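You operate a simulated robot arm through the tools that you are given. There is no shell and no other tool. Be economical: measure what you need, move in short steps, check, and stop when the job is done.

You run a simulated two-armed robot. Do the job below in one go: nothing can be reset, and whatever is moved stays where it is left.

Task
Close the cart down: pot holders on the post, drawer bolted, lamp off.
Fine: the red pot holder goes on the upper post peg, the yellow one on the lower; shut the glass drawer to bolt it.

It is judged by the outcome, as a careful person would: the job done as asked, and still so three seconds after it is handed in. It fails if anything else is knocked over, pushed out of place, dropped, spilled or broken.

Robot
Two 7-joint arms with two-finger parallel grippers on one trunk, on a base that drives. Base frame: it is fixed to the floor where the robot stands at the start and does not move with it; the origin is under the middle of the robot, x ahead of it, y to its left, z up. Lengths are in mm, angles in rad, forces in N, time in s.
The left shoulder is at the start at [50, 165, 1103], the right one opposite. With the tool pointing down near the work surface each hand reaches from about 220 to 700 mm from the robot's upright axis, wherever it stands, measured 20 degrees to its own side. Places, roughly: drawer bolt [900, 0, 1200]; glass drawer [1100, -300, 1200]; lamp switch [1000, -700, 1500]; lower post peg [1000, -800, 600]; tube lamp [1000, -100, 1800]; upper post peg [1000, -800, 800]. Payload 3.91 kg a hand.
Tool frame (each hand has its own): the origin (TCP) lies between the finger pads and is the grasp point; the fingertips stand 30 mm ahead of it; z points along the fingers, y is the line along which they close. The gripper opens to 110 mm. The fingers are 20 mm wide and 10 mm thick; the gripper's body (48 by 112 mm) begins 55 mm behind the TCP.
Orientation is that of the tool frame in the base frame, as a unit quaternion [w, x, y, z]. With the fingers straight down and closing along the base's y, the tool's x points along the base's -x, its y along +y and its z along -z.

Tools
- The arms move only by the tool step_arm. It takes "left_commands", "right_commands" or both (then of equal length, played together; a hand with none holds still); each is a list of rows, each a list of 7 numbers: the gripper command, from -1 (fully open) to 1 (shut), values between in proportion, then the shift along the tool's x, y, z in mm, then the turn, a rotation vector about the tool's x, y, z in rad. In form: [[claw, tx, ty, tz, ax, ay, az], ...]. A call has 1 to 10 rows; each row shifts and turns the commanded pose from where the row before left it, along the tool's axes as they then stand. Each row takes 0.2 s and may step no farther than 50 mm and 0.15 rad from the row before; otherwise, or with a gripper value out of range, the whole call is refused. Where a pose cannot be reached the arm comes as near as it can. A force on the tool above 40 N (or 10 N above the force at the start of the call, whichever is more), or a blocked arm, ends the call early, and 0.2 s more pass. Each finger travels about 45 mm/s and halts on what it meets, pressing with about 25 N; the grip force reading is that of the motor and also rises with nothing between the fingers. The clock runs only during rows and for 0.2 s after the last one: add rows that do not move to give the fingers time. The reply holds the time, the measured pose of the TCP, the force on the tool along the base axes, the opening and the grip force, in the units named above and with some noise, with the torque about the TCP (base axes, N m) and any sound that the robot's microphone picked up.
- Cameras (640 x 400 px; columns grow to the right, rows downward): "scene" is now at [124.6, 8.1, 1319.5]; the picture's right is [0.07, -1.00, 0.00], its down [-0.21, -0.02, -0.98] and it looks along [0.98, 0.07, -0.21] (base axes); focal length 214 px, centre (320, 200). "left" rides on the left gripper at [72, -17, -103] in its tool frame; the picture's right is [0.23, 0.97, 0.00], its down [-0.76, 0.18, -0.62] and it looks along [-0.61, 0.14, 0.78] (tool axes); focal length 222 px, centre (320, 200). "right" rides on the right gripper at [72, 17, -103] in its tool frame; the picture's right is [-0.23, 0.97, 0.00], its down [-0.76, -0.18, -0.62] and it looks along [-0.61, -0.14, 0.78] (tool axes); focal length 222 px, centre (320, 200). There is no depth. A picture from a camera that has moved, and an enlarged one, comes with that camera's place and axes in the base frame and with its lens. The place of the scene camera against the robot may be out by one fixed shift of up to 12 mm in any direction.
- get_image(camera): a new picture of that camera. The clock stands still meanwhile.
- move_column(by): slides the trunk up (or, below 0, down) by that many mm; the arms and the scene camera ride with it, the base frame stays. It gives what a move gives, with no picture.
- base_move(legs): drives the robot by 1 to 6 legs, each [ahead, left, turn to the left] in mm, mm and rad, along the robot's own axes; the way and the turn of a leg run together, so that a leg with both is an arc; at most 1500 mm and 3.142 rad a leg. The arms and the cameras ride along, it lands a little off, and it stops where it bumps. It gives what a move gives.
- turn_head(pan, tilt): turns the head with the scene camera to pan (to the left, within 1.396 rad either way) and tilt (down, from -0.506 to 1.204), counted from straight ahead of the robot. It gives what a move gives.
- enlarge(camera, box): a new picture of the part [left, top, right, bottom] of that camera's present view, enlarged. The clock stands still meanwhile.
- finish_job(): hands the job in; it is judged then, once.

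Work in short steps. Places have to be worked out from the pictures, the camera data and where the tool is seen: move nearer, look again, correct. Check each grasp and each placing, and mend what went wrong. You have 120 turns and 108 pictures in all, those below and enlarged ones among them. Open the grippers and draw the arms clear of the work before you hand the job in, unless the task says otherwise; then end with one line.

The tools are called after ">>>" as name(argument=value, ...) on one line, values as JSON. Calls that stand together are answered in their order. step_arm: Moves the arms, as the interface text tells. Its arguments: {"type":"object","properties":{"left_commands":{"type":"array","items":{"type":"array","items":{"type":"number"}}},"right_commands":{"type":"array","items":{"type":"array","items":{"type":"number"}}}},"required":[]} The other tools are called the same way: move_column (by) slides the trunk up or down; base_move (legs) drives the base; turn_head (pan, tilt) turns the head that bears the scene camera; get_image (camera) takes a picture; enlarge (camera, box) takes an enlarged picture of a part of a camera's view; finish_job () hands the job in.

At the start:

```text
time: 0.0
left_tool_pos: [340.9, 90.4, 1349.5]
left_orientation: [0.0, 0.0, 1.0, 0.0]
left_ft_force: [0.1, 0.0, -0.5]
left_wrist_torque: [-0.05, -0.03, 0.0]
left_gripper_width: 110.3
left_gripper_force: 0.0
right_tool_pos: [470.6, -212.2, 1000.5]
right_orientation: [0.001, 0.0, 1.0, 0.0]
right_ft_force: [0.3, -1.0, -0.3]
right_wrist_torque: [0.02, 0.0, -0.03]
right_gripper_width: 109.7
right_gripper_force: 0.0
trunk travel left (down, up): [-323.0, 180.0]
robot x, y, heading: [3.2, -2.9, -0.0]
head pan, tilt: [0.073, 0.208]
```

scene: 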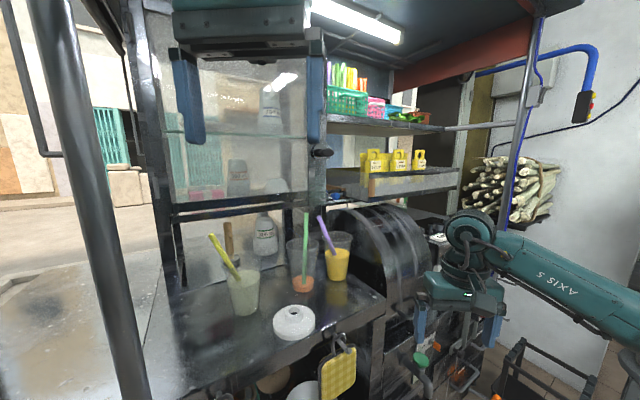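
right: 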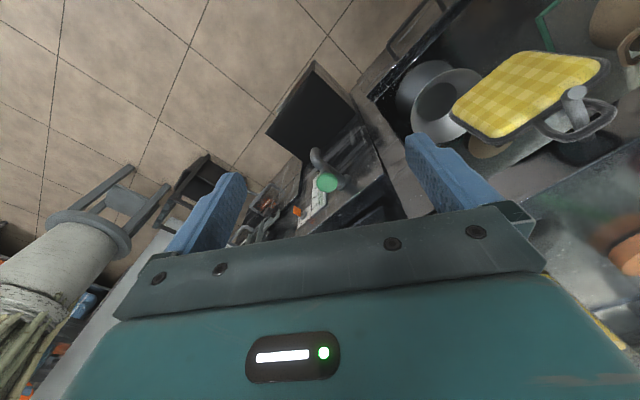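
left: 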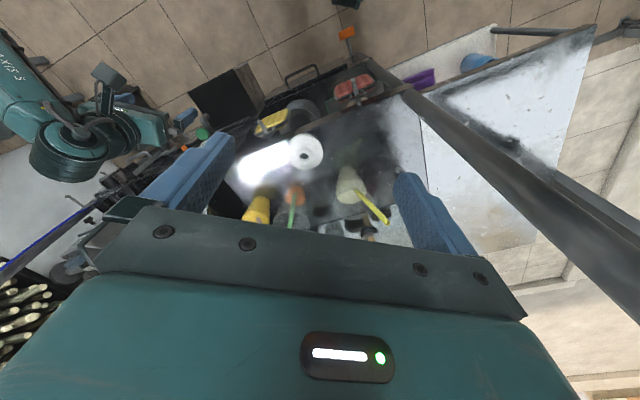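

The yellow pot holder hangs at the front edge of the cart. I look around for the red one, the post, the drawer and the lamp switch.

>>> turn_head(pan=-0.5, tilt=0.6)

>>> get_image(camera="scene")

>>> turn_head(pan=-0.6, tilt=-0.1)

>>> get_image(camera="scene")

>>> turn_head(pan=0.0, tilt=0.9)

>>> get_image(camera="scene")

```text
time: 1.0
left_tool_pos: [342.0, 88.3, 1349.5]
left_orientation: [0.0, 0.0, 1.0, 0.001]
left_ft_force: [0.2, -0.8, 0.4]
left_wrist_torque: [0.01, 0.0, 0.02]
left_gripper_width: 109.9
left_gripper_force: 0.0
right_tool_pos: [469.9, -210.4, 1000.0]
right_orientation: [0.001, 0.0, 1.0, 0.0]
right_ft_force: [-0.1, -0.4, -0.5]
right_wrist_torque: [0.0, 0.02, 0.0]
right_gripper_width: 110.0
right_gripper_force: 0.1
trunk travel left (down, up): [-323.0, 180.0]
robot x, y, heading: [-3.5, 2.0, 0.001]
head pan, tilt: [-0.499, 0.6]
```

```text
104 pictures are left
camera scene: at [109.2, -41.0, 1283.5], right [-0.48, -0.88, 0.0], down [-0.5, 0.27, -0.83], along [0.72, -0.39, -0.56], focal length 214 px, centre (320, 200)
```

scene: 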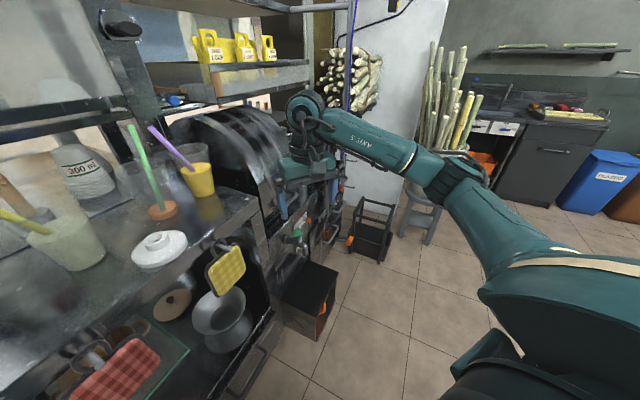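

```text
time: 2.0
left_tool_pos: [340.4, 89.3, 1350.4]
left_orientation: [0.0, -0.001, 1.0, 0.0]
left_ft_force: [-0.4, -0.3, -0.3]
left_wrist_torque: [0.01, 0.03, 0.01]
left_gripper_width: 110.1
left_gripper_force: 0.1
right_tool_pos: [471.9, -211.4, 999.8]
right_orientation: [-0.001, 0.0, 1.0, 0.0]
right_ft_force: [0.5, 0.6, -0.1]
right_wrist_torque: [-0.01, 0.01, -0.01]
right_gripper_width: 110.0
right_gripper_force: 0.1
trunk travel left (down, up): [-323.0, 180.0]
robot x, y, heading: [-1.4, -1.8, 0.001]
head pan, tilt: [-0.6, -0.099]
```

```text
103 pictures are left
camera scene: at [103.5, -48.0, 1347.4], right [-0.56, -0.83, 0.0], down [0.08, -0.06, -1.0], along [0.82, -0.56, 0.1], focal length 214 px, centre (320, 200)
```

scene: 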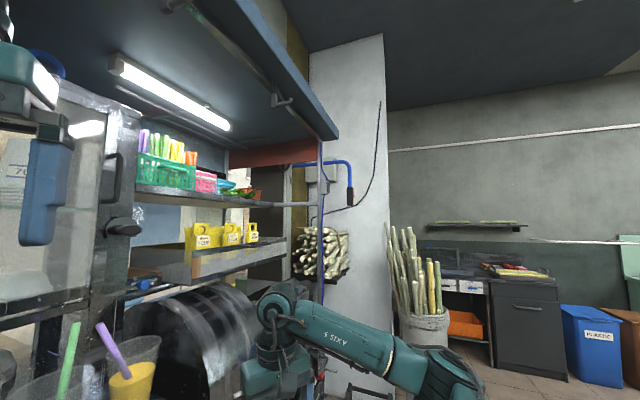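

```text
time: 3.3
left_tool_pos: [340.0, 90.1, 1350.4]
left_orientation: [0.001, 0.0, 1.0, 0.001]
left_ft_force: [-0.1, 1.1, 1.1]
left_wrist_torque: [0.0, -0.01, -0.02]
left_gripper_width: 110.2
left_gripper_force: 0.1
right_tool_pos: [470.3, -211.6, 1000.4]
right_orientation: [0.0, 0.0, 1.0, 0.0]
right_ft_force: [0.1, 0.4, -0.4]
right_wrist_torque: [-0.02, 0.03, 0.0]
right_gripper_width: 110.0
right_gripper_force: 0.1
trunk travel left (down, up): [-323.0, 180.0]
robot x, y, heading: [2.2, -3.4, 0.006]
head pan, tilt: [0.0, 0.901]
```

```text
102 pictures are left
camera scene: at [107.1, 1.2, 1258.7], right [0.0, -1.0, 0.0], down [-0.78, 0.0, -0.62], along [0.62, 0.0, -0.78], focal length 214 px, centre (320, 200)
```

scene: 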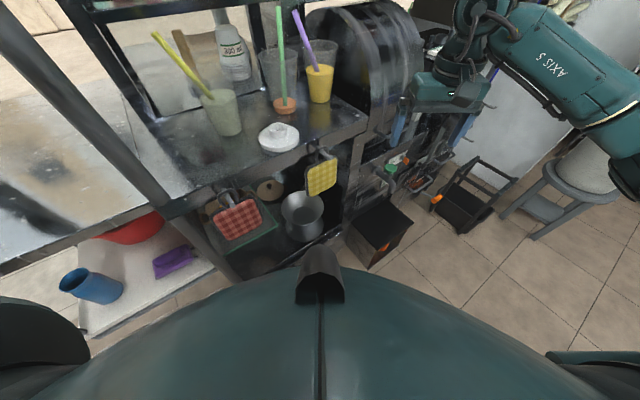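

I zoom in on the bolt/drawer area and the lamp switch area.

>>> turn_head(pan=-0.3, tilt=0.1)

>>> enlarge(camera="scene", box=[140, 60, 340, 260])

>>> enlarge(camera="scene", box=[300, 60, 500, 260])

>>> step_arm(right_commands=[[-1, 50, 0, 0, 0, 0, 0], [-1, 50, 0, 0, 0, 0, 0], [-1, 50, 0, 0, 0, 0, 0], [-1, 0, 0, 50, 0, 0, 0], [-1, 0, 0, 50, 0, 0, 0], [-1, 0, 0, 50, 0, 0, 0]])

>>> get_image(camera="scene")

```text
time: 4.5
left_tool_pos: [341.0, 89.7, 1350.2]
left_orientation: [0.0, 0.0, 1.0, 0.0]
left_ft_force: [-0.2, 0.4, 0.0]
left_wrist_torque: [0.0, 0.0, -0.02]
left_gripper_width: 110.0
left_gripper_force: 0.1
right_tool_pos: [470.2, -210.9, 1000.4]
right_orientation: [0.0, 0.0, 1.0, 0.0]
right_ft_force: [0.0, -0.2, -0.2]
right_wrist_torque: [-0.01, -0.03, -0.03]
right_gripper_width: 109.8
right_gripper_force: 0.1
trunk travel left (down, up): [-323.0, 180.0]
robot x, y, heading: [0.1, 3.7, 0.001]
head pan, tilt: [-0.3, 0.099]
```

```text
2.00 times, centred on (240, 160) of scene
camera zoom: at [119.6, -26.0, 1329.5], right [-0.3, -0.96, 0.0], down [-0.1, 0.03, -0.99], along [0.95, -0.29, -0.1], focal length 429 px, centre (480, 280)
```

zoom: 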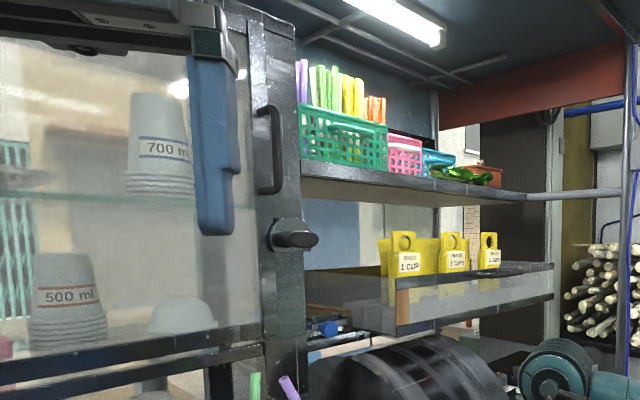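

```text
2.00 times, centred on (400, 160) of scene
camera zoom: at [119.6, -26.0, 1329.5], right [-0.3, -0.96, 0.0], down [-0.1, 0.03, -0.99], along [0.95, -0.29, -0.1], focal length 429 px, centre (160, 280)
```

zoom: 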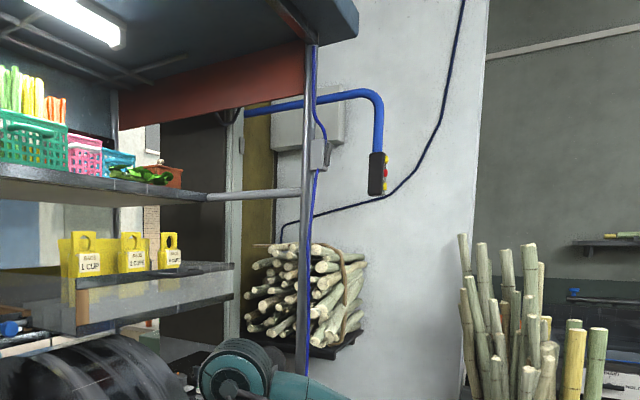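

```text
time: 5.8
left_tool_pos: [341.1, 89.5, 1350.1]
left_orientation: [0.0, -0.001, 1.0, 0.0]
left_ft_force: [0.3, 0.4, -0.3]
left_wrist_torque: [-0.01, 0.01, 0.0]
left_gripper_width: 110.2
left_gripper_force: 0.0
right_tool_pos: [321.2, -211.5, 847.9]
right_orientation: [-0.001, 0.001, 1.0, 0.001]
right_ft_force: [0.2, -0.3, -0.4]
right_wrist_torque: [0.02, -0.02, -0.02]
right_gripper_width: 110.2
right_gripper_force: 0.1
trunk travel left (down, up): [-323.0, 180.0]
robot x, y, heading: [1.7, 0.4, -0.007]
head pan, tilt: [-0.3, 0.099]
```

```text
99 pictures are left
camera scene: at [119.6, -26.2, 1329.6], right [-0.3, -0.96, 0.0], down [-0.1, 0.03, -0.99], along [0.95, -0.29, -0.1], focal length 214 px, centre (320, 200)
```

scene: 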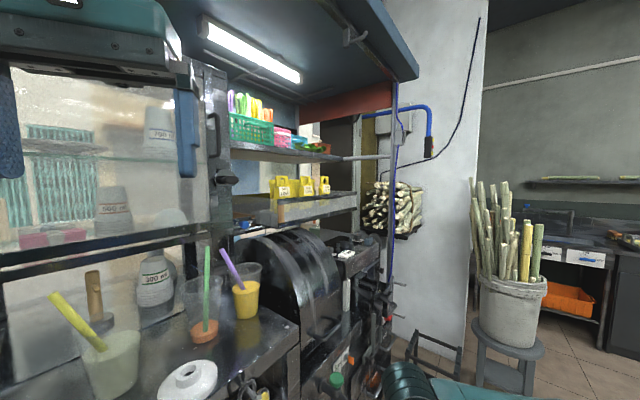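

The arm is out of the way. I zoom in on the post, the switch, the drawer and the bolt.

>>> enlarge(camera="scene", box=[350, 70, 450, 170])

>>> enlarge(camera="scene", box=[340, 250, 440, 350])

>>> enlarge(camera="scene", box=[200, 150, 380, 250])

```text
4.00 times, centred on (400, 120) of scene
camera zoom: at [119.6, -26.2, 1329.6], right [-0.3, -0.96, 0.0], down [-0.1, 0.03, -0.99], along [0.95, -0.29, -0.1], focal length 858 px, centre (0, 520)
```

zoom: 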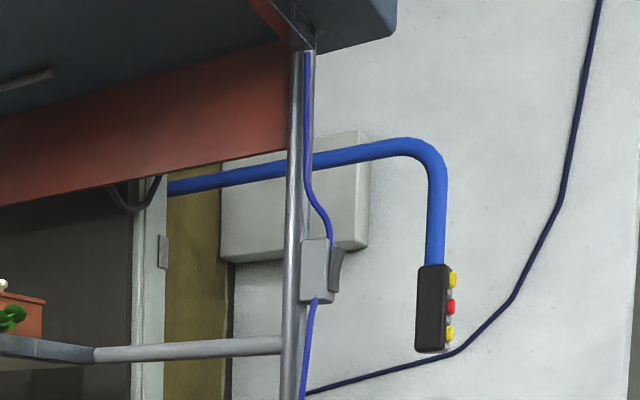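

```text
4.00 times, centred on (390, 300) of scene
camera zoom: at [119.6, -26.2, 1329.6], right [-0.3, -0.96, 0.0], down [-0.1, 0.03, -0.99], along [0.95, -0.29, -0.1], focal length 858 px, centre (40, -200)
```

zoom: 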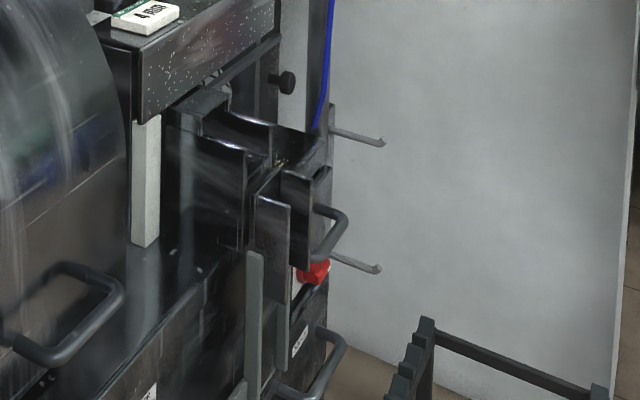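

```text
3.56 times, centred on (290, 200) of scene
camera zoom: at [119.6, -26.2, 1329.6], right [-0.3, -0.96, 0.0], down [-0.1, 0.03, -0.99], along [0.95, -0.29, -0.1], focal length 763 px, centre (427, 200)
```

zoom: 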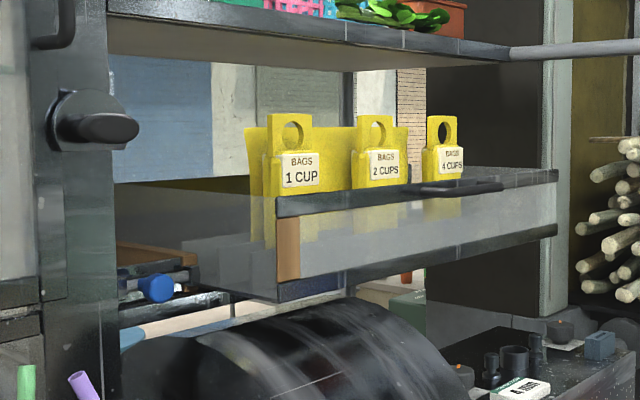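

Cart looks rotated relative to me, so I triangulate: lower the trunk by 200 mm and take the same view.

>>> move_column(by=-200)

>>> get_image(camera="scene")

>>> enlarge(camera="scene", box=[340, 150, 440, 250])

>>> enlarge(camera="scene", box=[350, 20, 450, 120])

>>> enlarge(camera="scene", box=[200, 90, 380, 190])

```text
time: 8.0
left_tool_pos: [342.1, 89.2, 1150.5]
left_orientation: [0.0, -0.001, 1.0, 0.0]
left_ft_force: [0.8, 0.1, 0.4]
left_wrist_torque: [0.0, 0.01, 0.01]
left_gripper_width: 109.9
left_gripper_force: 0.1
right_tool_pos: [321.2, -210.6, 648.9]
right_orientation: [0.0, 0.0, 1.0, 0.0]
right_ft_force: [0.1, -0.3, -0.1]
right_wrist_torque: [0.03, 0.02, 0.0]
right_gripper_width: 109.9
right_gripper_force: 0.2
trunk travel left (down, up): [-123.0, 380.0]
robot x, y, heading: [-1.7, 0.9, -0.001]
head pan, tilt: [-0.3, 0.099]
```

```text
95 pictures are left
camera scene: at [119.5, -26.0, 1129.6], right [-0.3, -0.96, 0.0], down [-0.09, 0.03, -1.0], along [0.95, -0.29, -0.1], focal length 214 px, centre (320, 200)
```

scene: 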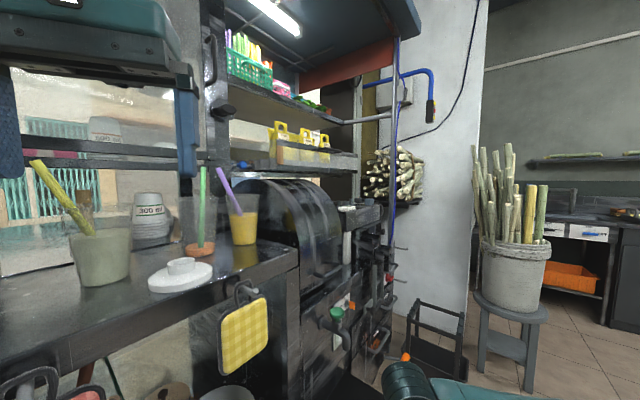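

```text
4.00 times, centred on (390, 200) of scene
camera zoom: at [119.5, -26.0, 1129.6], right [-0.3, -0.96, 0.0], down [-0.09, 0.03, -1.0], along [0.95, -0.29, -0.1], focal length 858 px, centre (40, 200)
```

zoom: 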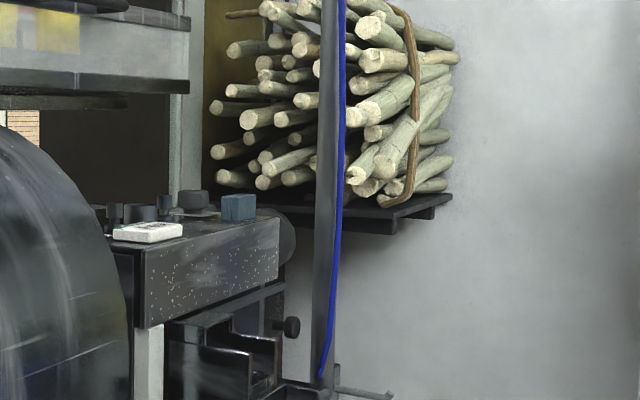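

```text
4.00 times, centred on (400, 70) of scene
camera zoom: at [119.5, -26.0, 1129.6], right [-0.3, -0.96, 0.0], down [-0.09, 0.03, -1.0], along [0.95, -0.29, -0.1], focal length 858 px, centre (0, 720)
```

zoom: 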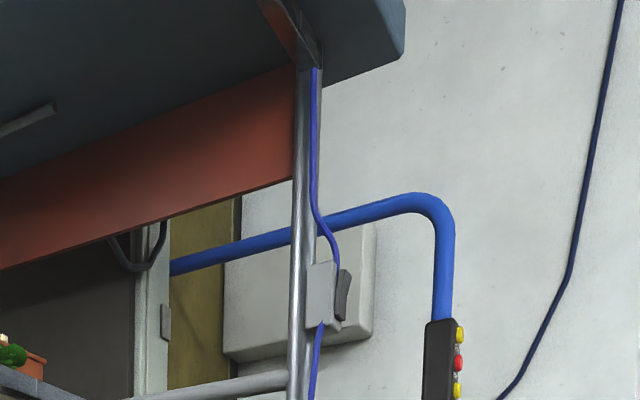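

```text
3.56 times, centred on (290, 140) of scene
camera zoom: at [119.5, -26.0, 1129.6], right [-0.3, -0.96, 0.0], down [-0.09, 0.03, -1.0], along [0.95, -0.29, -0.1], focal length 763 px, centre (427, 413)
```

zoom: 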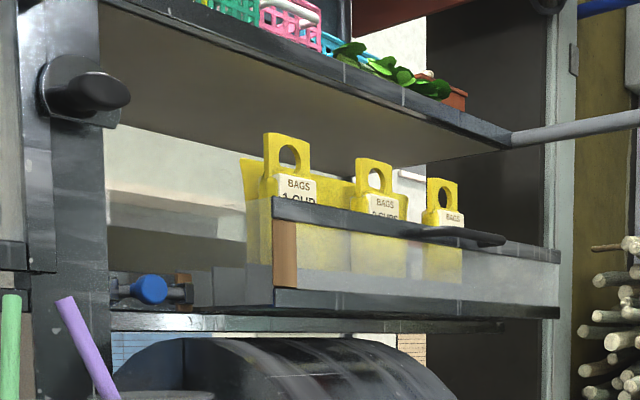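

Triangulation: cart is rotated ~30° (its right = (0.505,-0.863)), switch ≈ (1001,-720,1524), pegs near (1020,-750), bolt (blue) ≈ (877,10,1172), yellow holder ≈ (523,0,835), red ≈ (405,211,807). Now I look at the holders closely.

>>> turn_head(pan=0.2, tilt=0.7)

>>> get_image(camera="scene")

>>> enlarge(camera="scene", box=[300, 120, 460, 280])

>>> enlarge(camera="scene", box=[120, 180, 280, 340])

```text
time: 9.0
left_tool_pos: [340.6, 89.7, 1149.1]
left_orientation: [0.0, 0.0, 1.0, 0.001]
left_ft_force: [0.2, -0.1, 0.4]
left_wrist_torque: [-0.01, 0.01, -0.02]
left_gripper_width: 109.9
left_gripper_force: 0.1
right_tool_pos: [320.3, -210.9, 648.3]
right_orientation: [-0.001, 0.001, 1.0, -0.001]
right_ft_force: [0.2, -0.6, 0.1]
right_wrist_torque: [0.01, -0.01, 0.04]
right_gripper_width: 109.9
right_gripper_force: 0.0
trunk travel left (down, up): [-123.0, 380.0]
robot x, y, heading: [2.5, 0.1, -0.004]
head pan, tilt: [0.201, 0.7]
```

```text
91 pictures are left
camera scene: at [114.9, 18.1, 1074.9], right [0.2, -0.98, 0.0], down [-0.63, -0.13, -0.77], along [0.75, 0.15, -0.64], focal length 214 px, centre (320, 200)
```

scene: 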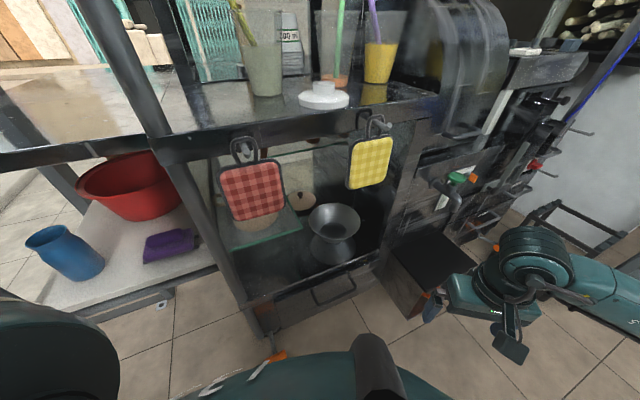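

```text
2.50 times, centred on (380, 200) of scene
camera zoom: at [114.9, 18.1, 1074.9], right [0.2, -0.98, 0.0], down [-0.63, -0.13, -0.77], along [0.75, 0.15, -0.64], focal length 536 px, centre (170, 200)
```

zoom: 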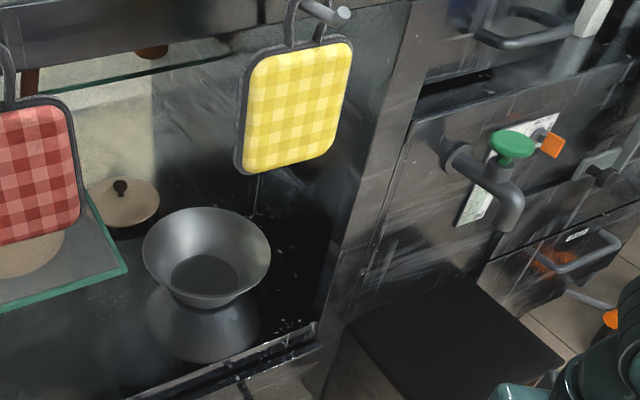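

```text
2.50 times, centred on (200, 260) of scene
camera zoom: at [114.9, 18.1, 1074.9], right [0.2, -0.98, 0.0], down [-0.63, -0.13, -0.77], along [0.75, 0.15, -0.64], focal length 536 px, centre (620, 50)
```

zoom: 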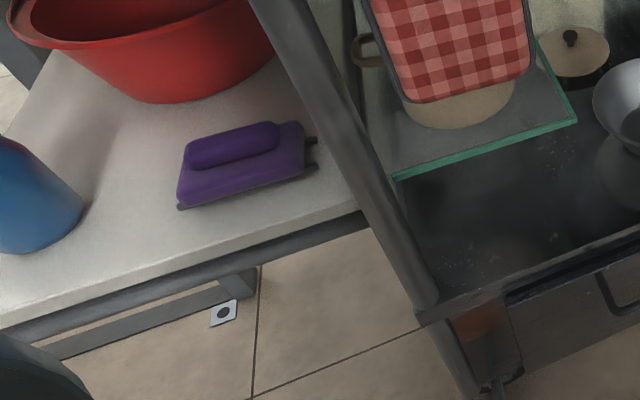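

Both holders hang by loops on pegs facing out from the cart. Plan: face the cart squarely (heading ≈ +0.53), approach frontally and pinch the loop legs. First tuck the left hand back, then turn and shift right.

>>> step_arm(left_commands=[[-1, 40, 0, 0, 0, 0, 0], [-1, 40, 0, 0, 0, 0, 0]])

>>> base_move(legs=[[0, 0, 0.529], [0, -100, 0]])

>>> turn_head(pan=0.0, tilt=0.5)

>>> get_image(camera="scene")

```text
time: 9.6
left_tool_pos: [261.2, 88.7, 1148.7]
left_orientation: [0.001, 0.0, 1.0, 0.0]
left_ft_force: [0.4, -0.1, -0.9]
left_wrist_torque: [0.0, 0.01, 0.0]
left_gripper_width: 110.3
left_gripper_force: 0.1
right_tool_pos: [321.3, -211.5, 647.6]
right_orientation: [0.0, 0.0, 1.0, 0.001]
right_ft_force: [-0.4, 0.4, 0.3]
right_wrist_torque: [0.03, 0.0, 0.03]
right_gripper_width: 109.9
right_gripper_force: 0.0
trunk travel left (down, up): [-123.0, 380.0]
robot x, y, heading: [1.0, -1.5, -0.002]
head pan, tilt: [0.201, 0.7]
```

```text
time: 12.3
left_tool_pos: [231.3, 124.2, 1148.4]
left_orientation: [0.0, -0.265, 0.964, 0.001]
left_ft_force: [-0.2, -0.4, -0.6]
left_wrist_torque: [0.03, 0.01, 0.01]
left_gripper_width: 109.9
left_gripper_force: 0.1
right_tool_pos: [435.1, -102.4, 648.4]
right_orientation: [0.0, -0.265, 0.964, 0.0]
right_ft_force: [0.0, 0.5, 0.5]
right_wrist_torque: [-0.02, -0.03, 0.01]
right_gripper_width: 110.0
right_gripper_force: 0.0
trunk travel left (down, up): [-123.0, 380.0]
robot x, y, heading: [51.7, -87.3, 0.536]
head pan, tilt: [0.201, 0.7]
```

```text
time: 13.0
left_tool_pos: [230.3, 123.6, 1149.0]
left_orientation: [0.001, -0.265, 0.964, 0.0]
left_ft_force: [0.1, -0.4, -0.7]
left_wrist_torque: [-0.03, 0.02, -0.02]
left_gripper_width: 110.0
left_gripper_force: 0.0
right_tool_pos: [434.1, -103.0, 648.3]
right_orientation: [0.0, -0.265, 0.964, 0.0]
right_ft_force: [0.2, -0.1, 0.8]
right_wrist_torque: [-0.02, -0.01, -0.01]
right_gripper_width: 110.2
right_gripper_force: 0.1
trunk travel left (down, up): [-123.0, 380.0]
robot x, y, heading: [49.7, -86.5, 0.537]
head pan, tilt: [0.0, 0.499]
```

```text
88 pictures are left
camera scene: at [156.8, -23.3, 1092.5], right [0.51, -0.86, 0.0], down [-0.41, -0.24, -0.88], along [0.75, 0.45, -0.48], focal length 214 px, centre (320, 200)
```

scene: 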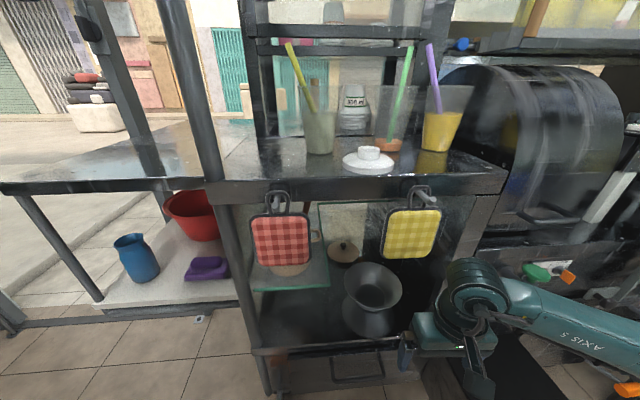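

I zoom in on both holders from this square view.

>>> enlarge(camera="scene", box=[240, 170, 340, 270])

>>> enlarge(camera="scene", box=[370, 170, 470, 270])

```text
4.00 times, centred on (290, 220) of scene
camera zoom: at [156.8, -23.3, 1092.5], right [0.51, -0.86, 0.0], down [-0.41, -0.24, -0.88], along [0.75, 0.45, -0.48], focal length 858 px, centre (440, 120)
```

zoom: 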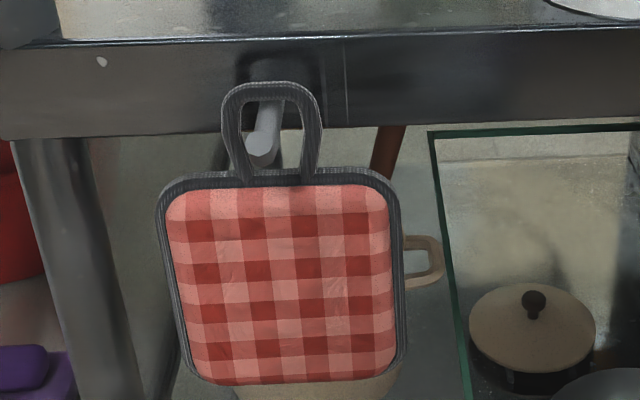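

```text
4.00 times, centred on (420, 220) of scene
camera zoom: at [156.8, -23.3, 1092.5], right [0.51, -0.86, 0.0], down [-0.41, -0.24, -0.88], along [0.75, 0.45, -0.48], focal length 858 px, centre (-80, 120)
```

zoom: 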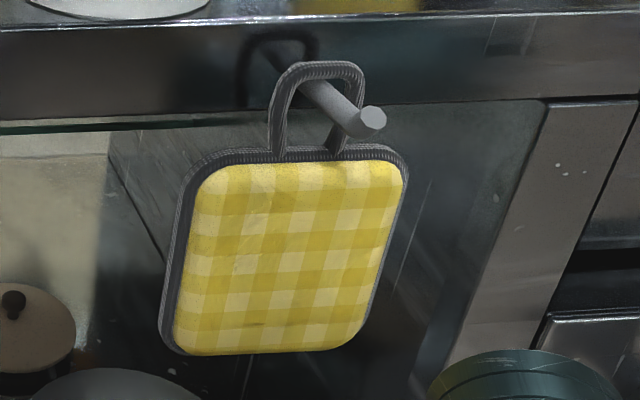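

Peg tips are roughly 430 mm ahead at z≈915; loops hang under them. I rotate the right hand to point forward (tool x down).

>>> step_arm(right_commands=[[-1, 0, 0, -40, 0, -0.15, 0], [-1, 0, 0, -20, 0, -0.15, 0], [-1, 0, 0, 0, 0, -0.15, 0], [-1, 0, 0, 0, 0, -0.15, 0], [-1, 0, 0, 0, 0, -0.15, 0], [-1, 0, 0, 0, 0, -0.15, 0], [-1, 0, 0, 0, 0, -0.15, 0], [-1, 0, 0, 0, 0, -0.15, 0], [-1, 0, 0, 0, 0, -0.15, 0], [-1, 0, 0, 0, 0, -0.15, 0]])

>>> get_image(camera="right")

```text
time: 15.2
left_tool_pos: [230.8, 123.8, 1149.0]
left_orientation: [0.0, -0.265, 0.964, 0.0]
left_ft_force: [-0.3, -0.1, 0.0]
left_wrist_torque: [0.0, 0.02, 0.02]
left_gripper_width: 110.2
left_gripper_force: 0.2
right_tool_pos: [499.0, -52.9, 692.0]
right_orientation: [0.397, -0.242, 0.878, 0.11]
right_ft_force: [-0.2, -0.1, -0.2]
right_wrist_torque: [-0.01, -0.04, -0.01]
right_gripper_width: 110.2
right_gripper_force: 0.0
right hand out of reach, approached as far as the arm can: row 2, 3, 4, 5, 6, 7, 8, 9, 10
trunk travel left (down, up): [-123.0, 380.0]
robot x, y, heading: [53.3, -84.9, 0.531]
head pan, tilt: [0.0, 0.499]
```

```text
85 pictures are left
camera right: at [382.5, -103.1, 706.0], right [-0.37, 0.91, 0.17], down [0.12, -0.13, 0.98], along [0.92, 0.38, -0.06], focal length 222 px, centre (320, 200)
```

right: 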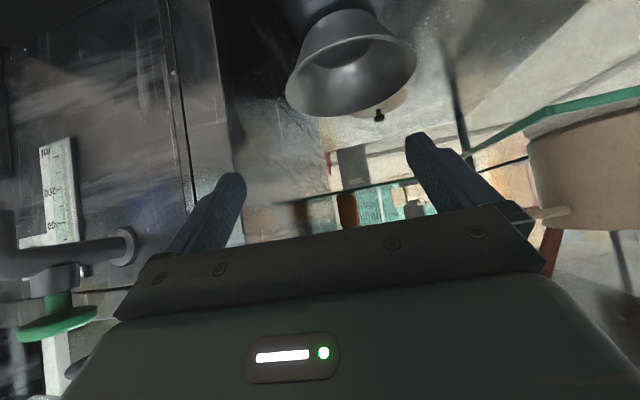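

The hand is too close to the body for that pose. I back the base 130 mm and shift the hand right for room, then continue rotating.

>>> base_move(legs=[[-130, 0, 0.09]])

>>> step_arm(right_commands=[[-1, 0, 0, 0, 0, 0, 0], [-1, 0, 0, 0, 0, 0, 0]])

```text
time: 16.5
left_tool_pos: [102.3, 67.5, 1148.0]
left_orientation: [0.0, -0.307, 0.952, 0.001]
left_ft_force: [-0.1, -0.6, -0.2]
left_wrist_torque: [0.0, -0.04, 0.03]
left_gripper_width: 109.9
left_gripper_force: 0.0
right_tool_pos: [385.4, -84.7, 692.5]
right_orientation: [0.392, -0.28, 0.867, 0.127]
right_ft_force: [0.2, 0.8, 0.1]
right_wrist_torque: [0.02, 0.01, -0.03]
right_gripper_width: 110.0
right_gripper_force: 0.0
trunk travel left (down, up): [-123.0, 380.0]
robot x, y, heading: [-55.9, -159.6, 0.625]
head pan, tilt: [0.0, 0.499]
```

```text
time: 17.1
left_tool_pos: [102.9, 67.4, 1148.9]
left_orientation: [0.001, -0.307, 0.952, -0.001]
left_ft_force: [0.6, 0.1, -0.3]
left_wrist_torque: [0.04, -0.03, -0.02]
left_gripper_width: 109.9
left_gripper_force: 0.0
right_tool_pos: [385.4, -83.9, 692.4]
right_orientation: [0.392, -0.279, 0.867, 0.126]
right_ft_force: [0.5, 0.1, 0.0]
right_wrist_torque: [0.01, -0.02, 0.0]
right_gripper_width: 110.2
right_gripper_force: 0.0
trunk travel left (down, up): [-123.0, 380.0]
robot x, y, heading: [-56.2, -156.6, 0.627]
head pan, tilt: [0.0, 0.499]
```

Commanded pose follows the reached one. I finish the rotation while moving slightly forward and up.

>>> step_arm(right_commands=[[-1, -25, 0, -10, 0, -0.15, 0], [-1, -26, 0, -6, 0, -0.15, 0], [-1, -27, 0, -2, 0, -0.15, 0], [-1, -27, 0, 2, 0, -0.15, 0], [-1, -26, 0, 6, 0, -0.15, 0]])

>>> get_image(camera="right")

>>> get_image(camera="scene")

```text
time: 18.3
left_tool_pos: [103.4, 68.4, 1149.0]
left_orientation: [-0.001, -0.307, 0.952, 0.0]
left_ft_force: [0.8, -0.5, 0.2]
left_wrist_torque: [0.01, 0.07, 0.01]
left_gripper_width: 110.1
left_gripper_force: 0.0
right_tool_pos: [398.4, -6.3, 790.4]
right_orientation: [0.568, -0.245, 0.763, 0.189]
right_ft_force: [6.0, -2.9, 4.4]
right_wrist_torque: [-0.1, 0.31, 0.45]
right_gripper_width: 110.1
right_gripper_force: 0.1
right hand out of reach, approached as far as the arm can: row 1, 2, 3
trunk travel left (down, up): [-123.0, 380.0]
robot x, y, heading: [-55.5, -158.2, 0.625]
head pan, tilt: [0.0, 0.499]
```

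```text
84 pictures are left
camera right: at [291.2, -62.6, 749.5], right [-0.52, 0.82, 0.23], down [-0.2, -0.38, 0.9], along [0.83, 0.43, 0.36], focal length 222 px, centre (320, 200)
```

right: 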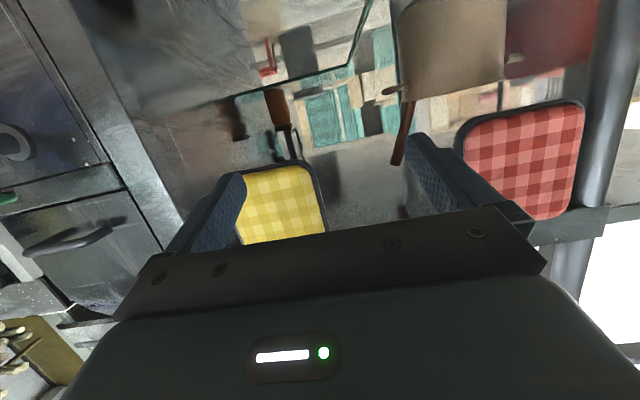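

```text
83 pictures are left
camera scene: at [43.1, -85.5, 1092.4], right [0.58, -0.81, 0.0], down [-0.39, -0.28, -0.88], along [0.71, 0.51, -0.48], focal length 214 px, centre (320, 200)
```

scene: 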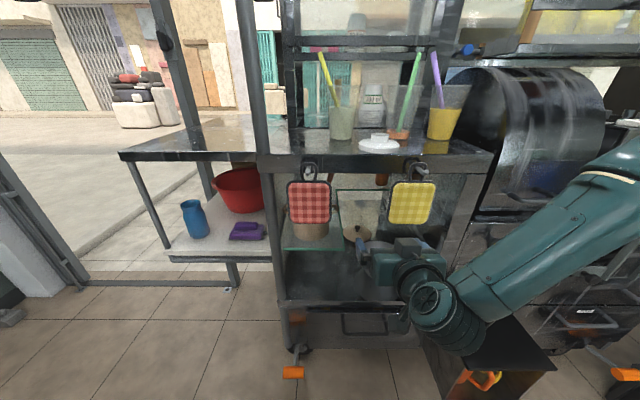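

A small force shows; I check whether it is a contact with a still row.

>>> step_arm(right_commands=[[-1, 0, 0, 0, 0, 0, 0]])

>>> enlarge(camera="scene", box=[340, 140, 500, 300])

```text
time: 18.7
left_tool_pos: [104.2, 67.8, 1148.8]
left_orientation: [0.001, -0.307, 0.952, 0.001]
left_ft_force: [0.8, 0.2, 0.0]
left_wrist_torque: [0.01, -0.01, 0.0]
left_gripper_width: 110.1
left_gripper_force: 0.1
right_tool_pos: [404.7, -5.3, 812.8]
right_orientation: [0.592, -0.24, 0.745, 0.191]
right_ft_force: [-1.0, -0.1, 0.3]
right_wrist_torque: [-0.01, -0.01, -0.01]
right_gripper_width: 110.1
right_gripper_force: 0.0
trunk travel left (down, up): [-123.0, 380.0]
robot x, y, heading: [-59.2, -152.3, 0.622]
head pan, tilt: [0.0, 0.499]
```

```text
2.50 times, centred on (420, 220) of scene
camera zoom: at [42.5, -85.8, 1092.5], right [0.58, -0.81, 0.0], down [-0.39, -0.28, -0.88], along [0.71, 0.51, -0.48], focal length 536 px, centre (70, 150)
```

zoom: 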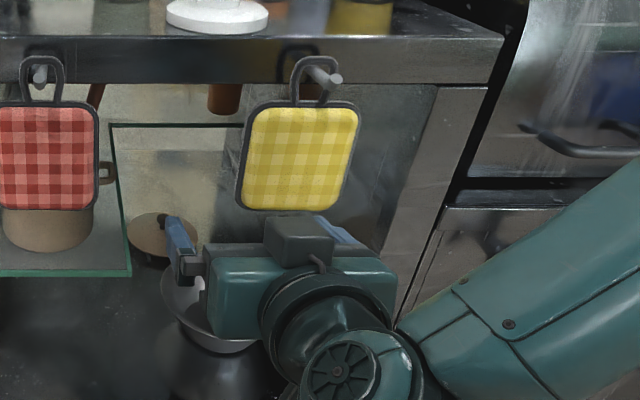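

It was just lag; no contact. I estimate the yellow loop at forward 565, right ~221, z ~908 (robot frame). I level the hand and line it up in front.

>>> step_arm(right_commands=[[-1, 0, -18, -5, 0, -0.115, 0], [-1, 0, -18, -5, 0, -0.115, 0], [-1, -31, -18, 0, 0, 0, 0], [-1, -32, -18, 0, 0, 0, 0], [-1, -32, 0, 0, 0, 0, 0], [-1, 0, 0, 0, 0, 0, 0]])

>>> get_image(camera="right")

>>> enlarge(camera="scene", box=[340, 140, 500, 300])

```text
time: 20.1
left_tool_pos: [102.9, 67.1, 1148.0]
left_orientation: [0.0, -0.308, 0.951, 0.0]
left_ft_force: [-0.6, 0.2, 0.6]
left_wrist_torque: [-0.01, 0.01, -0.04]
left_gripper_width: 109.9
left_gripper_force: 0.1
right_tool_pos: [401.8, -16.7, 939.8]
right_orientation: [0.674, -0.217, 0.672, 0.217]
right_ft_force: [-0.7, -0.1, -0.2]
right_wrist_torque: [0.01, -0.03, -0.02]
right_gripper_width: 110.0
right_gripper_force: 0.0
right hand out of reach, approached as far as the arm can: row 1, 2, 3, 4
trunk travel left (down, up): [-123.0, 380.0]
robot x, y, heading: [-57.3, -159.3, 0.625]
head pan, tilt: [0.0, 0.499]
```

```text
81 pictures are left
camera right: at [308.1, -64.0, 866.3], right [-0.57, 0.79, 0.23], down [-0.4, -0.51, 0.76], along [0.72, 0.34, 0.61], focal length 222 px, centre (320, 200)
```

right: 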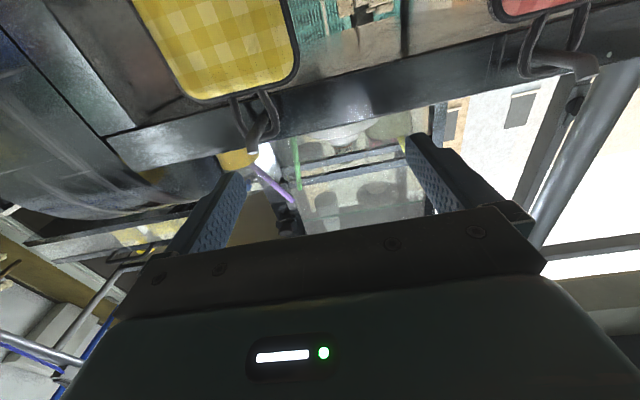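

```text
2.50 times, centred on (420, 220) of scene
camera zoom: at [42.5, -85.6, 1092.5], right [0.58, -0.81, 0.0], down [-0.39, -0.28, -0.88], along [0.71, 0.51, -0.48], focal length 536 px, centre (70, 150)
```

zoom: 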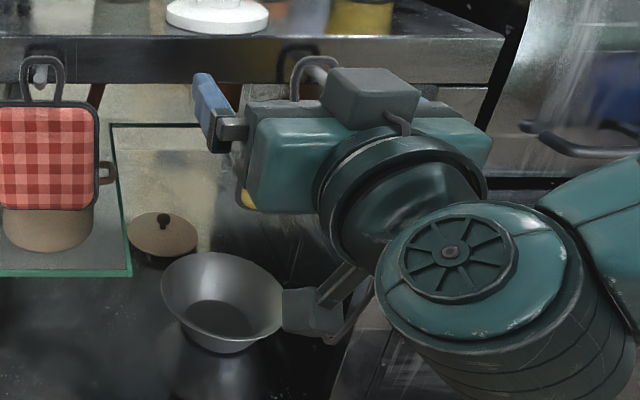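

Hand is at r≈155, z 940; combining both cameras the peg tip is near f≈535, r≈217, z≈934. I shift right 62 and down 26 and look again.

>>> step_arm(right_commands=[[-1, 13, -31, 0, 0, 0, 0], [-1, 13, -31, 0, 0, 0, 0], [-1, 0, 0, 0, 0, 0, 0]])

>>> get_image(camera="right")

```text
time: 20.9
left_tool_pos: [103.2, 68.6, 1147.5]
left_orientation: [0.0, -0.307, 0.952, 0.0]
left_ft_force: [0.5, -0.5, 0.3]
left_wrist_torque: [0.0, 0.0, 0.0]
left_gripper_width: 109.8
left_gripper_force: 0.0
right_tool_pos: [423.4, -36.4, 941.8]
right_orientation: [0.673, -0.216, 0.674, 0.216]
right_ft_force: [0.0, -0.2, 0.2]
right_wrist_torque: [0.0, 0.02, -0.01]
right_gripper_width: 109.8
right_gripper_force: 0.1
right hand out of reach, approached as far as the arm can: row 1, 2
trunk travel left (down, up): [-123.0, 380.0]
robot x, y, heading: [-60.8, -156.3, 0.623]
head pan, tilt: [0.0, 0.499]
```

```text
79 pictures are left
camera right: at [328.3, -84.1, 869.2], right [-0.57, 0.79, 0.23], down [-0.4, -0.51, 0.76], along [0.72, 0.34, 0.61], focal length 222 px, centre (320, 200)
```

right: 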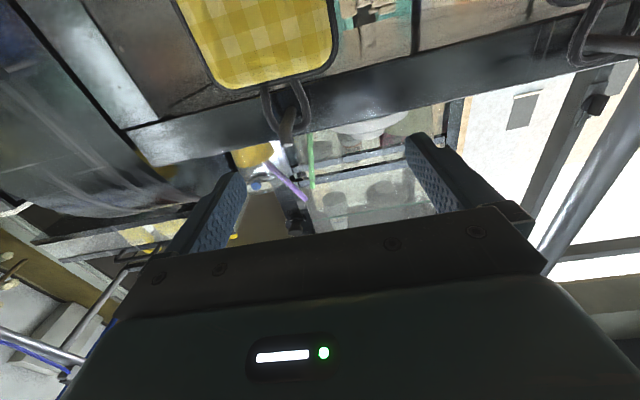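

The elbow is folded too tightly. I back off another 100 mm so that the arm works more extended.

>>> base_move(legs=[[-110, 0, 0]])

>>> step_arm(right_commands=[[-1, 10, 0, 20, 0, 0, 0], [-1, 10, 0, 20, 0, 0, 0], [-1, 10, -15, 30, 0, 0, 0], [-1, 0, -15, 30, 0, 0, 0], [-1, 0, 0, 0, 0, 0, 0]])

>>> get_image(camera="right")

>>> get_image(camera="scene")

```text
time: 22.1
left_tool_pos: [12.9, 3.6, 1148.2]
left_orientation: [0.001, -0.308, 0.952, 0.0]
left_ft_force: [-0.3, 0.3, -0.4]
left_wrist_torque: [0.05, 0.01, 0.01]
left_gripper_width: 109.9
left_gripper_force: 0.1
right_tool_pos: [333.2, -100.4, 942.3]
right_orientation: [0.673, -0.216, 0.674, 0.215]
right_ft_force: [-0.8, 0.4, -0.1]
right_wrist_torque: [0.01, 0.0, 0.02]
right_gripper_width: 110.0
right_gripper_force: 0.0
trunk travel left (down, up): [-123.0, 380.0]
robot x, y, heading: [-147.4, -222.5, 0.625]
head pan, tilt: [0.0, 0.499]
```

```text
time: 23.3
left_tool_pos: [14.5, 4.3, 1149.3]
left_orientation: [0.0, -0.308, 0.951, 0.0]
left_ft_force: [0.1, -0.5, 0.7]
left_wrist_torque: [0.04, -0.02, 0.02]
left_gripper_width: 110.1
left_gripper_force: 0.0
right_tool_pos: [399.5, -39.4, 951.1]
right_orientation: [0.671, -0.215, 0.677, 0.214]
right_ft_force: [-0.2, -0.3, 0.3]
right_wrist_torque: [-0.02, 0.02, -0.01]
right_gripper_width: 109.8
right_gripper_force: 0.0
right hand out of reach, approached as far as the arm can: row 1, 2, 3, 4
trunk travel left (down, up): [-123.0, 380.0]
robot x, y, heading: [-146.2, -219.5, 0.627]
head pan, tilt: [0.0, 0.499]
```

```text
78 pictures are left
camera right: at [304.9, -87.0, 878.6], right [-0.56, 0.8, 0.23], down [-0.4, -0.5, 0.77], along [0.72, 0.34, 0.6], focal length 222 px, centre (320, 200)
```

right: 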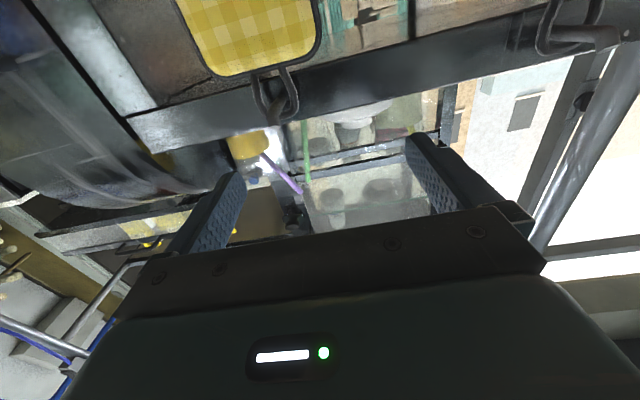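

```text
77 pictures are left
camera scene: at [-46.6, -149.8, 1092.5], right [0.59, -0.81, 0.0], down [-0.39, -0.28, -0.88], along [0.71, 0.51, -0.48], focal length 214 px, centre (320, 200)
```

scene: 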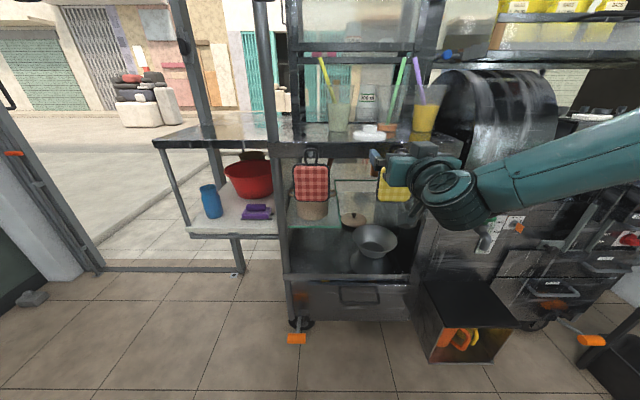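

The arm is stuck at a wrist limit with the hand level. A grasp pitched ~35–40° down should be easier and also clears the peg. I retreat and pitch the hand down.

>>> step_arm(right_commands=[[-1, 0, 0, -40, 0, 0, 0], [-1, 0, 0, -40, 0, 0.15, 0], [-1, 0, -10, 0, 0, 0.15, 0], [-1, 0, -10, 0, 0, 0.15, 0], [-1, 0, -10, 0, 0, 0.15, 0], [-1, 0, 0, 0, 0, 0.1, 0], [-1, 0, 0, 0, 0, 0, 0]])

>>> get_image(camera="right")

```text
time: 24.9
left_tool_pos: [14.1, 3.3, 1148.9]
left_orientation: [0.001, -0.307, 0.952, -0.001]
left_ft_force: [-0.1, 0.6, 0.1]
left_wrist_torque: [0.0, -0.03, -0.01]
left_gripper_width: 109.8
left_gripper_force: 0.0
right_tool_pos: [351.6, -109.7, 953.8]
right_orientation: [0.4, -0.277, 0.864, 0.128]
right_ft_force: [-0.5, 0.3, 0.0]
right_wrist_torque: [0.02, -0.01, 0.03]
right_gripper_width: 110.1
right_gripper_force: 0.2
trunk travel left (down, up): [-123.0, 380.0]
robot x, y, heading: [-146.8, -221.3, 0.622]
head pan, tilt: [0.0, 0.499]
```

```text
76 pictures are left
camera right: at [239.8, -170.0, 964.3], right [-0.45, 0.88, 0.17], down [0.12, -0.13, 0.98], along [0.89, 0.46, -0.04], focal length 222 px, centre (320, 200)
```

right: 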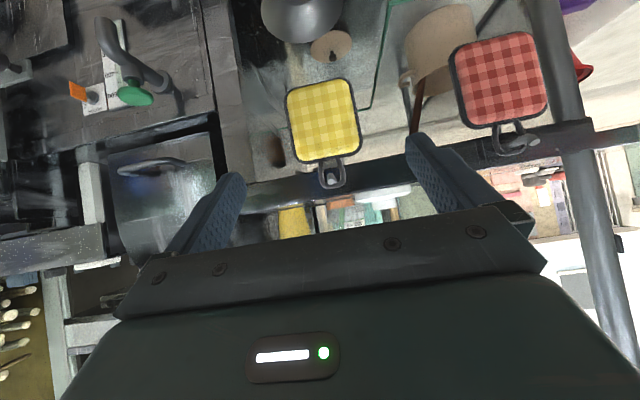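

Reachable now. I zoom with both cameras to pin down the yellow loop.

>>> enlarge(camera="right", box=[280, 120, 380, 200])

>>> enlarge(camera="scene", box=[340, 120, 440, 200])

```text
5.00 times, centred on (330, 160) of right
camera zoom: at [239.8, -170.0, 964.3], right [-0.45, 0.88, 0.17], down [0.12, -0.13, 0.98], along [0.89, 0.46, -0.04], focal length 1111 px, centre (270, 400)
```

zoom: 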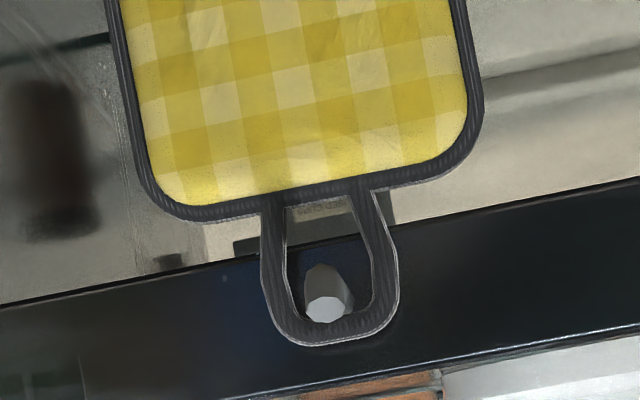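

```text
5.00 times, centred on (390, 160) of scene
camera zoom: at [-46.6, -149.8, 1092.5], right [0.59, -0.81, 0.0], down [-0.39, -0.28, -0.88], along [0.71, 0.51, -0.48], focal length 1072 px, centre (-30, 400)
```

zoom: 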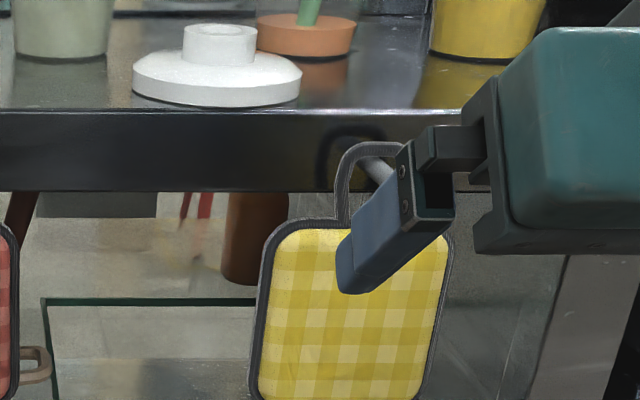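

Wrist view: peg tip at z≈924, r≈208; loop ~38 mm wide, ~45 mm behind the tip. I move 100 forward, 40 up to triangulate the distance.

>>> step_arm(right_commands=[[-1, -33, -3, 15, 0, 0, 0], [-1, -32, -3, 15, 0, 0, 0], [-1, -32, 0, 16, 0, 0, 0], [-1, 0, 0, 0, 0, 0, 0]])

>>> enlarge(camera="right", box=[240, 100, 400, 200])

```text
time: 25.9
left_tool_pos: [13.8, 2.6, 1149.4]
left_orientation: [0.0, -0.308, 0.951, -0.001]
left_ft_force: [0.1, -0.2, 0.1]
left_wrist_torque: [-0.02, 0.01, 0.03]
left_gripper_width: 110.0
left_gripper_force: 0.1
right_tool_pos: [436.3, -58.4, 998.9]
right_orientation: [0.401, -0.277, 0.864, 0.129]
right_ft_force: [0.4, -0.6, -0.7]
right_wrist_torque: [-0.01, 0.0, 0.03]
right_gripper_width: 110.1
right_gripper_force: 0.1
trunk travel left (down, up): [-123.0, 380.0]
robot x, y, heading: [-144.7, -221.7, 0.624]
head pan, tilt: [0.0, 0.499]
```

```text
4.00 times, centred on (320, 150) of right
camera zoom: at [323.8, -118.0, 1009.8], right [-0.45, 0.88, 0.17], down [0.12, -0.14, 0.98], along [0.89, 0.46, -0.04], focal length 888 px, centre (320, 400)
```

zoom: 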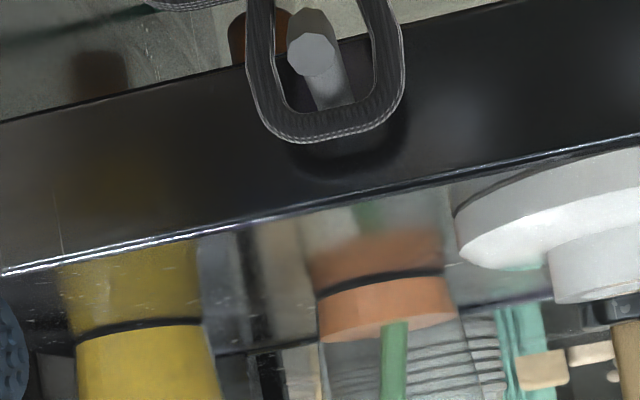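

Triangulated: peg tip f≈629, z≈926; loop plane f≈672, r≈207. I advance along the tool axis to the loop and check.

>>> step_arm(right_commands=[[-1, -2, 1.5, 42, 0, 0, 0], [-1, -3, 0, 42, 0, 0, 0], [-1, -3, 0, 42, 0, 0, 0], [-1, 0, 0, 0, 0, 0, 0]])

>>> enlarge(camera="scene", box=[340, 120, 440, 200])

>>> get_image(camera="right")

```text
time: 26.6
left_tool_pos: [13.5, 3.7, 1148.3]
left_orientation: [0.0, -0.308, 0.951, -0.001]
left_ft_force: [0.6, -0.7, 0.6]
left_wrist_torque: [-0.04, 0.0, 0.03]
left_gripper_width: 110.2
left_gripper_force: 0.1
right_tool_pos: [498.3, -9.6, 937.8]
right_orientation: [0.398, -0.277, 0.865, 0.128]
right_ft_force: [-10.2, -7.9, 3.5]
right_wrist_torque: [-0.24, -0.12, -0.74]
right_gripper_width: 109.9
right_gripper_force: 0.0
trunk travel left (down, up): [-123.0, 380.0]
robot x, y, heading: [-145.0, -224.6, 0.62]
head pan, tilt: [0.0, 0.499]
stopped in row 3 (right hand): the force on the tool passed its limit (the readings are from after the stop); the commanded pose is now the measured one
```

```text
5.00 times, centred on (390, 160) of scene
camera zoom: at [-47.7, -150.6, 1092.8], right [0.58, -0.81, 0.0], down [-0.39, -0.28, -0.88], along [0.71, 0.51, -0.48], focal length 1072 px, centre (-30, 400)
```

zoom: 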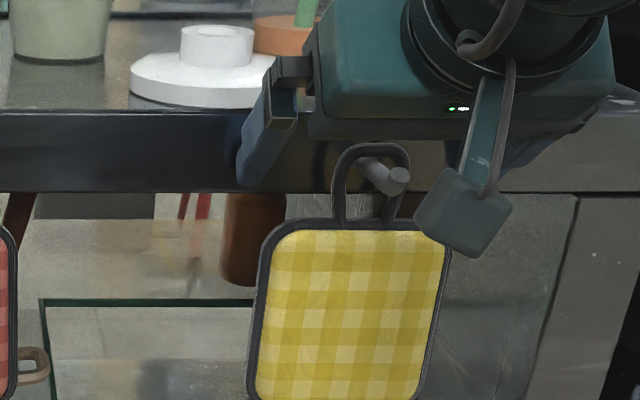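

```text
71 pictures are left
camera right: at [386.3, -69.8, 950.7], right [-0.45, 0.88, 0.17], down [0.12, -0.13, 0.98], along [0.89, 0.46, -0.05], focal length 222 px, centre (320, 200)
```

right: 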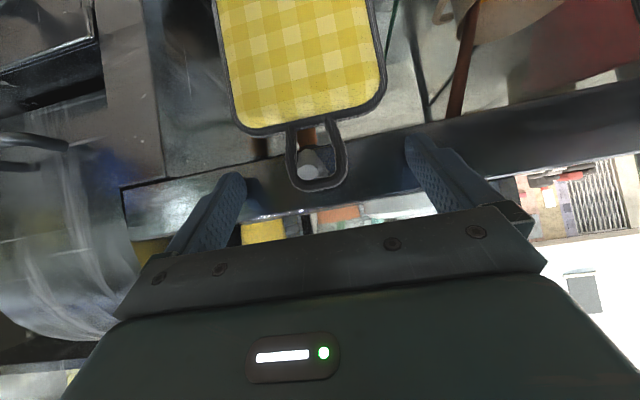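

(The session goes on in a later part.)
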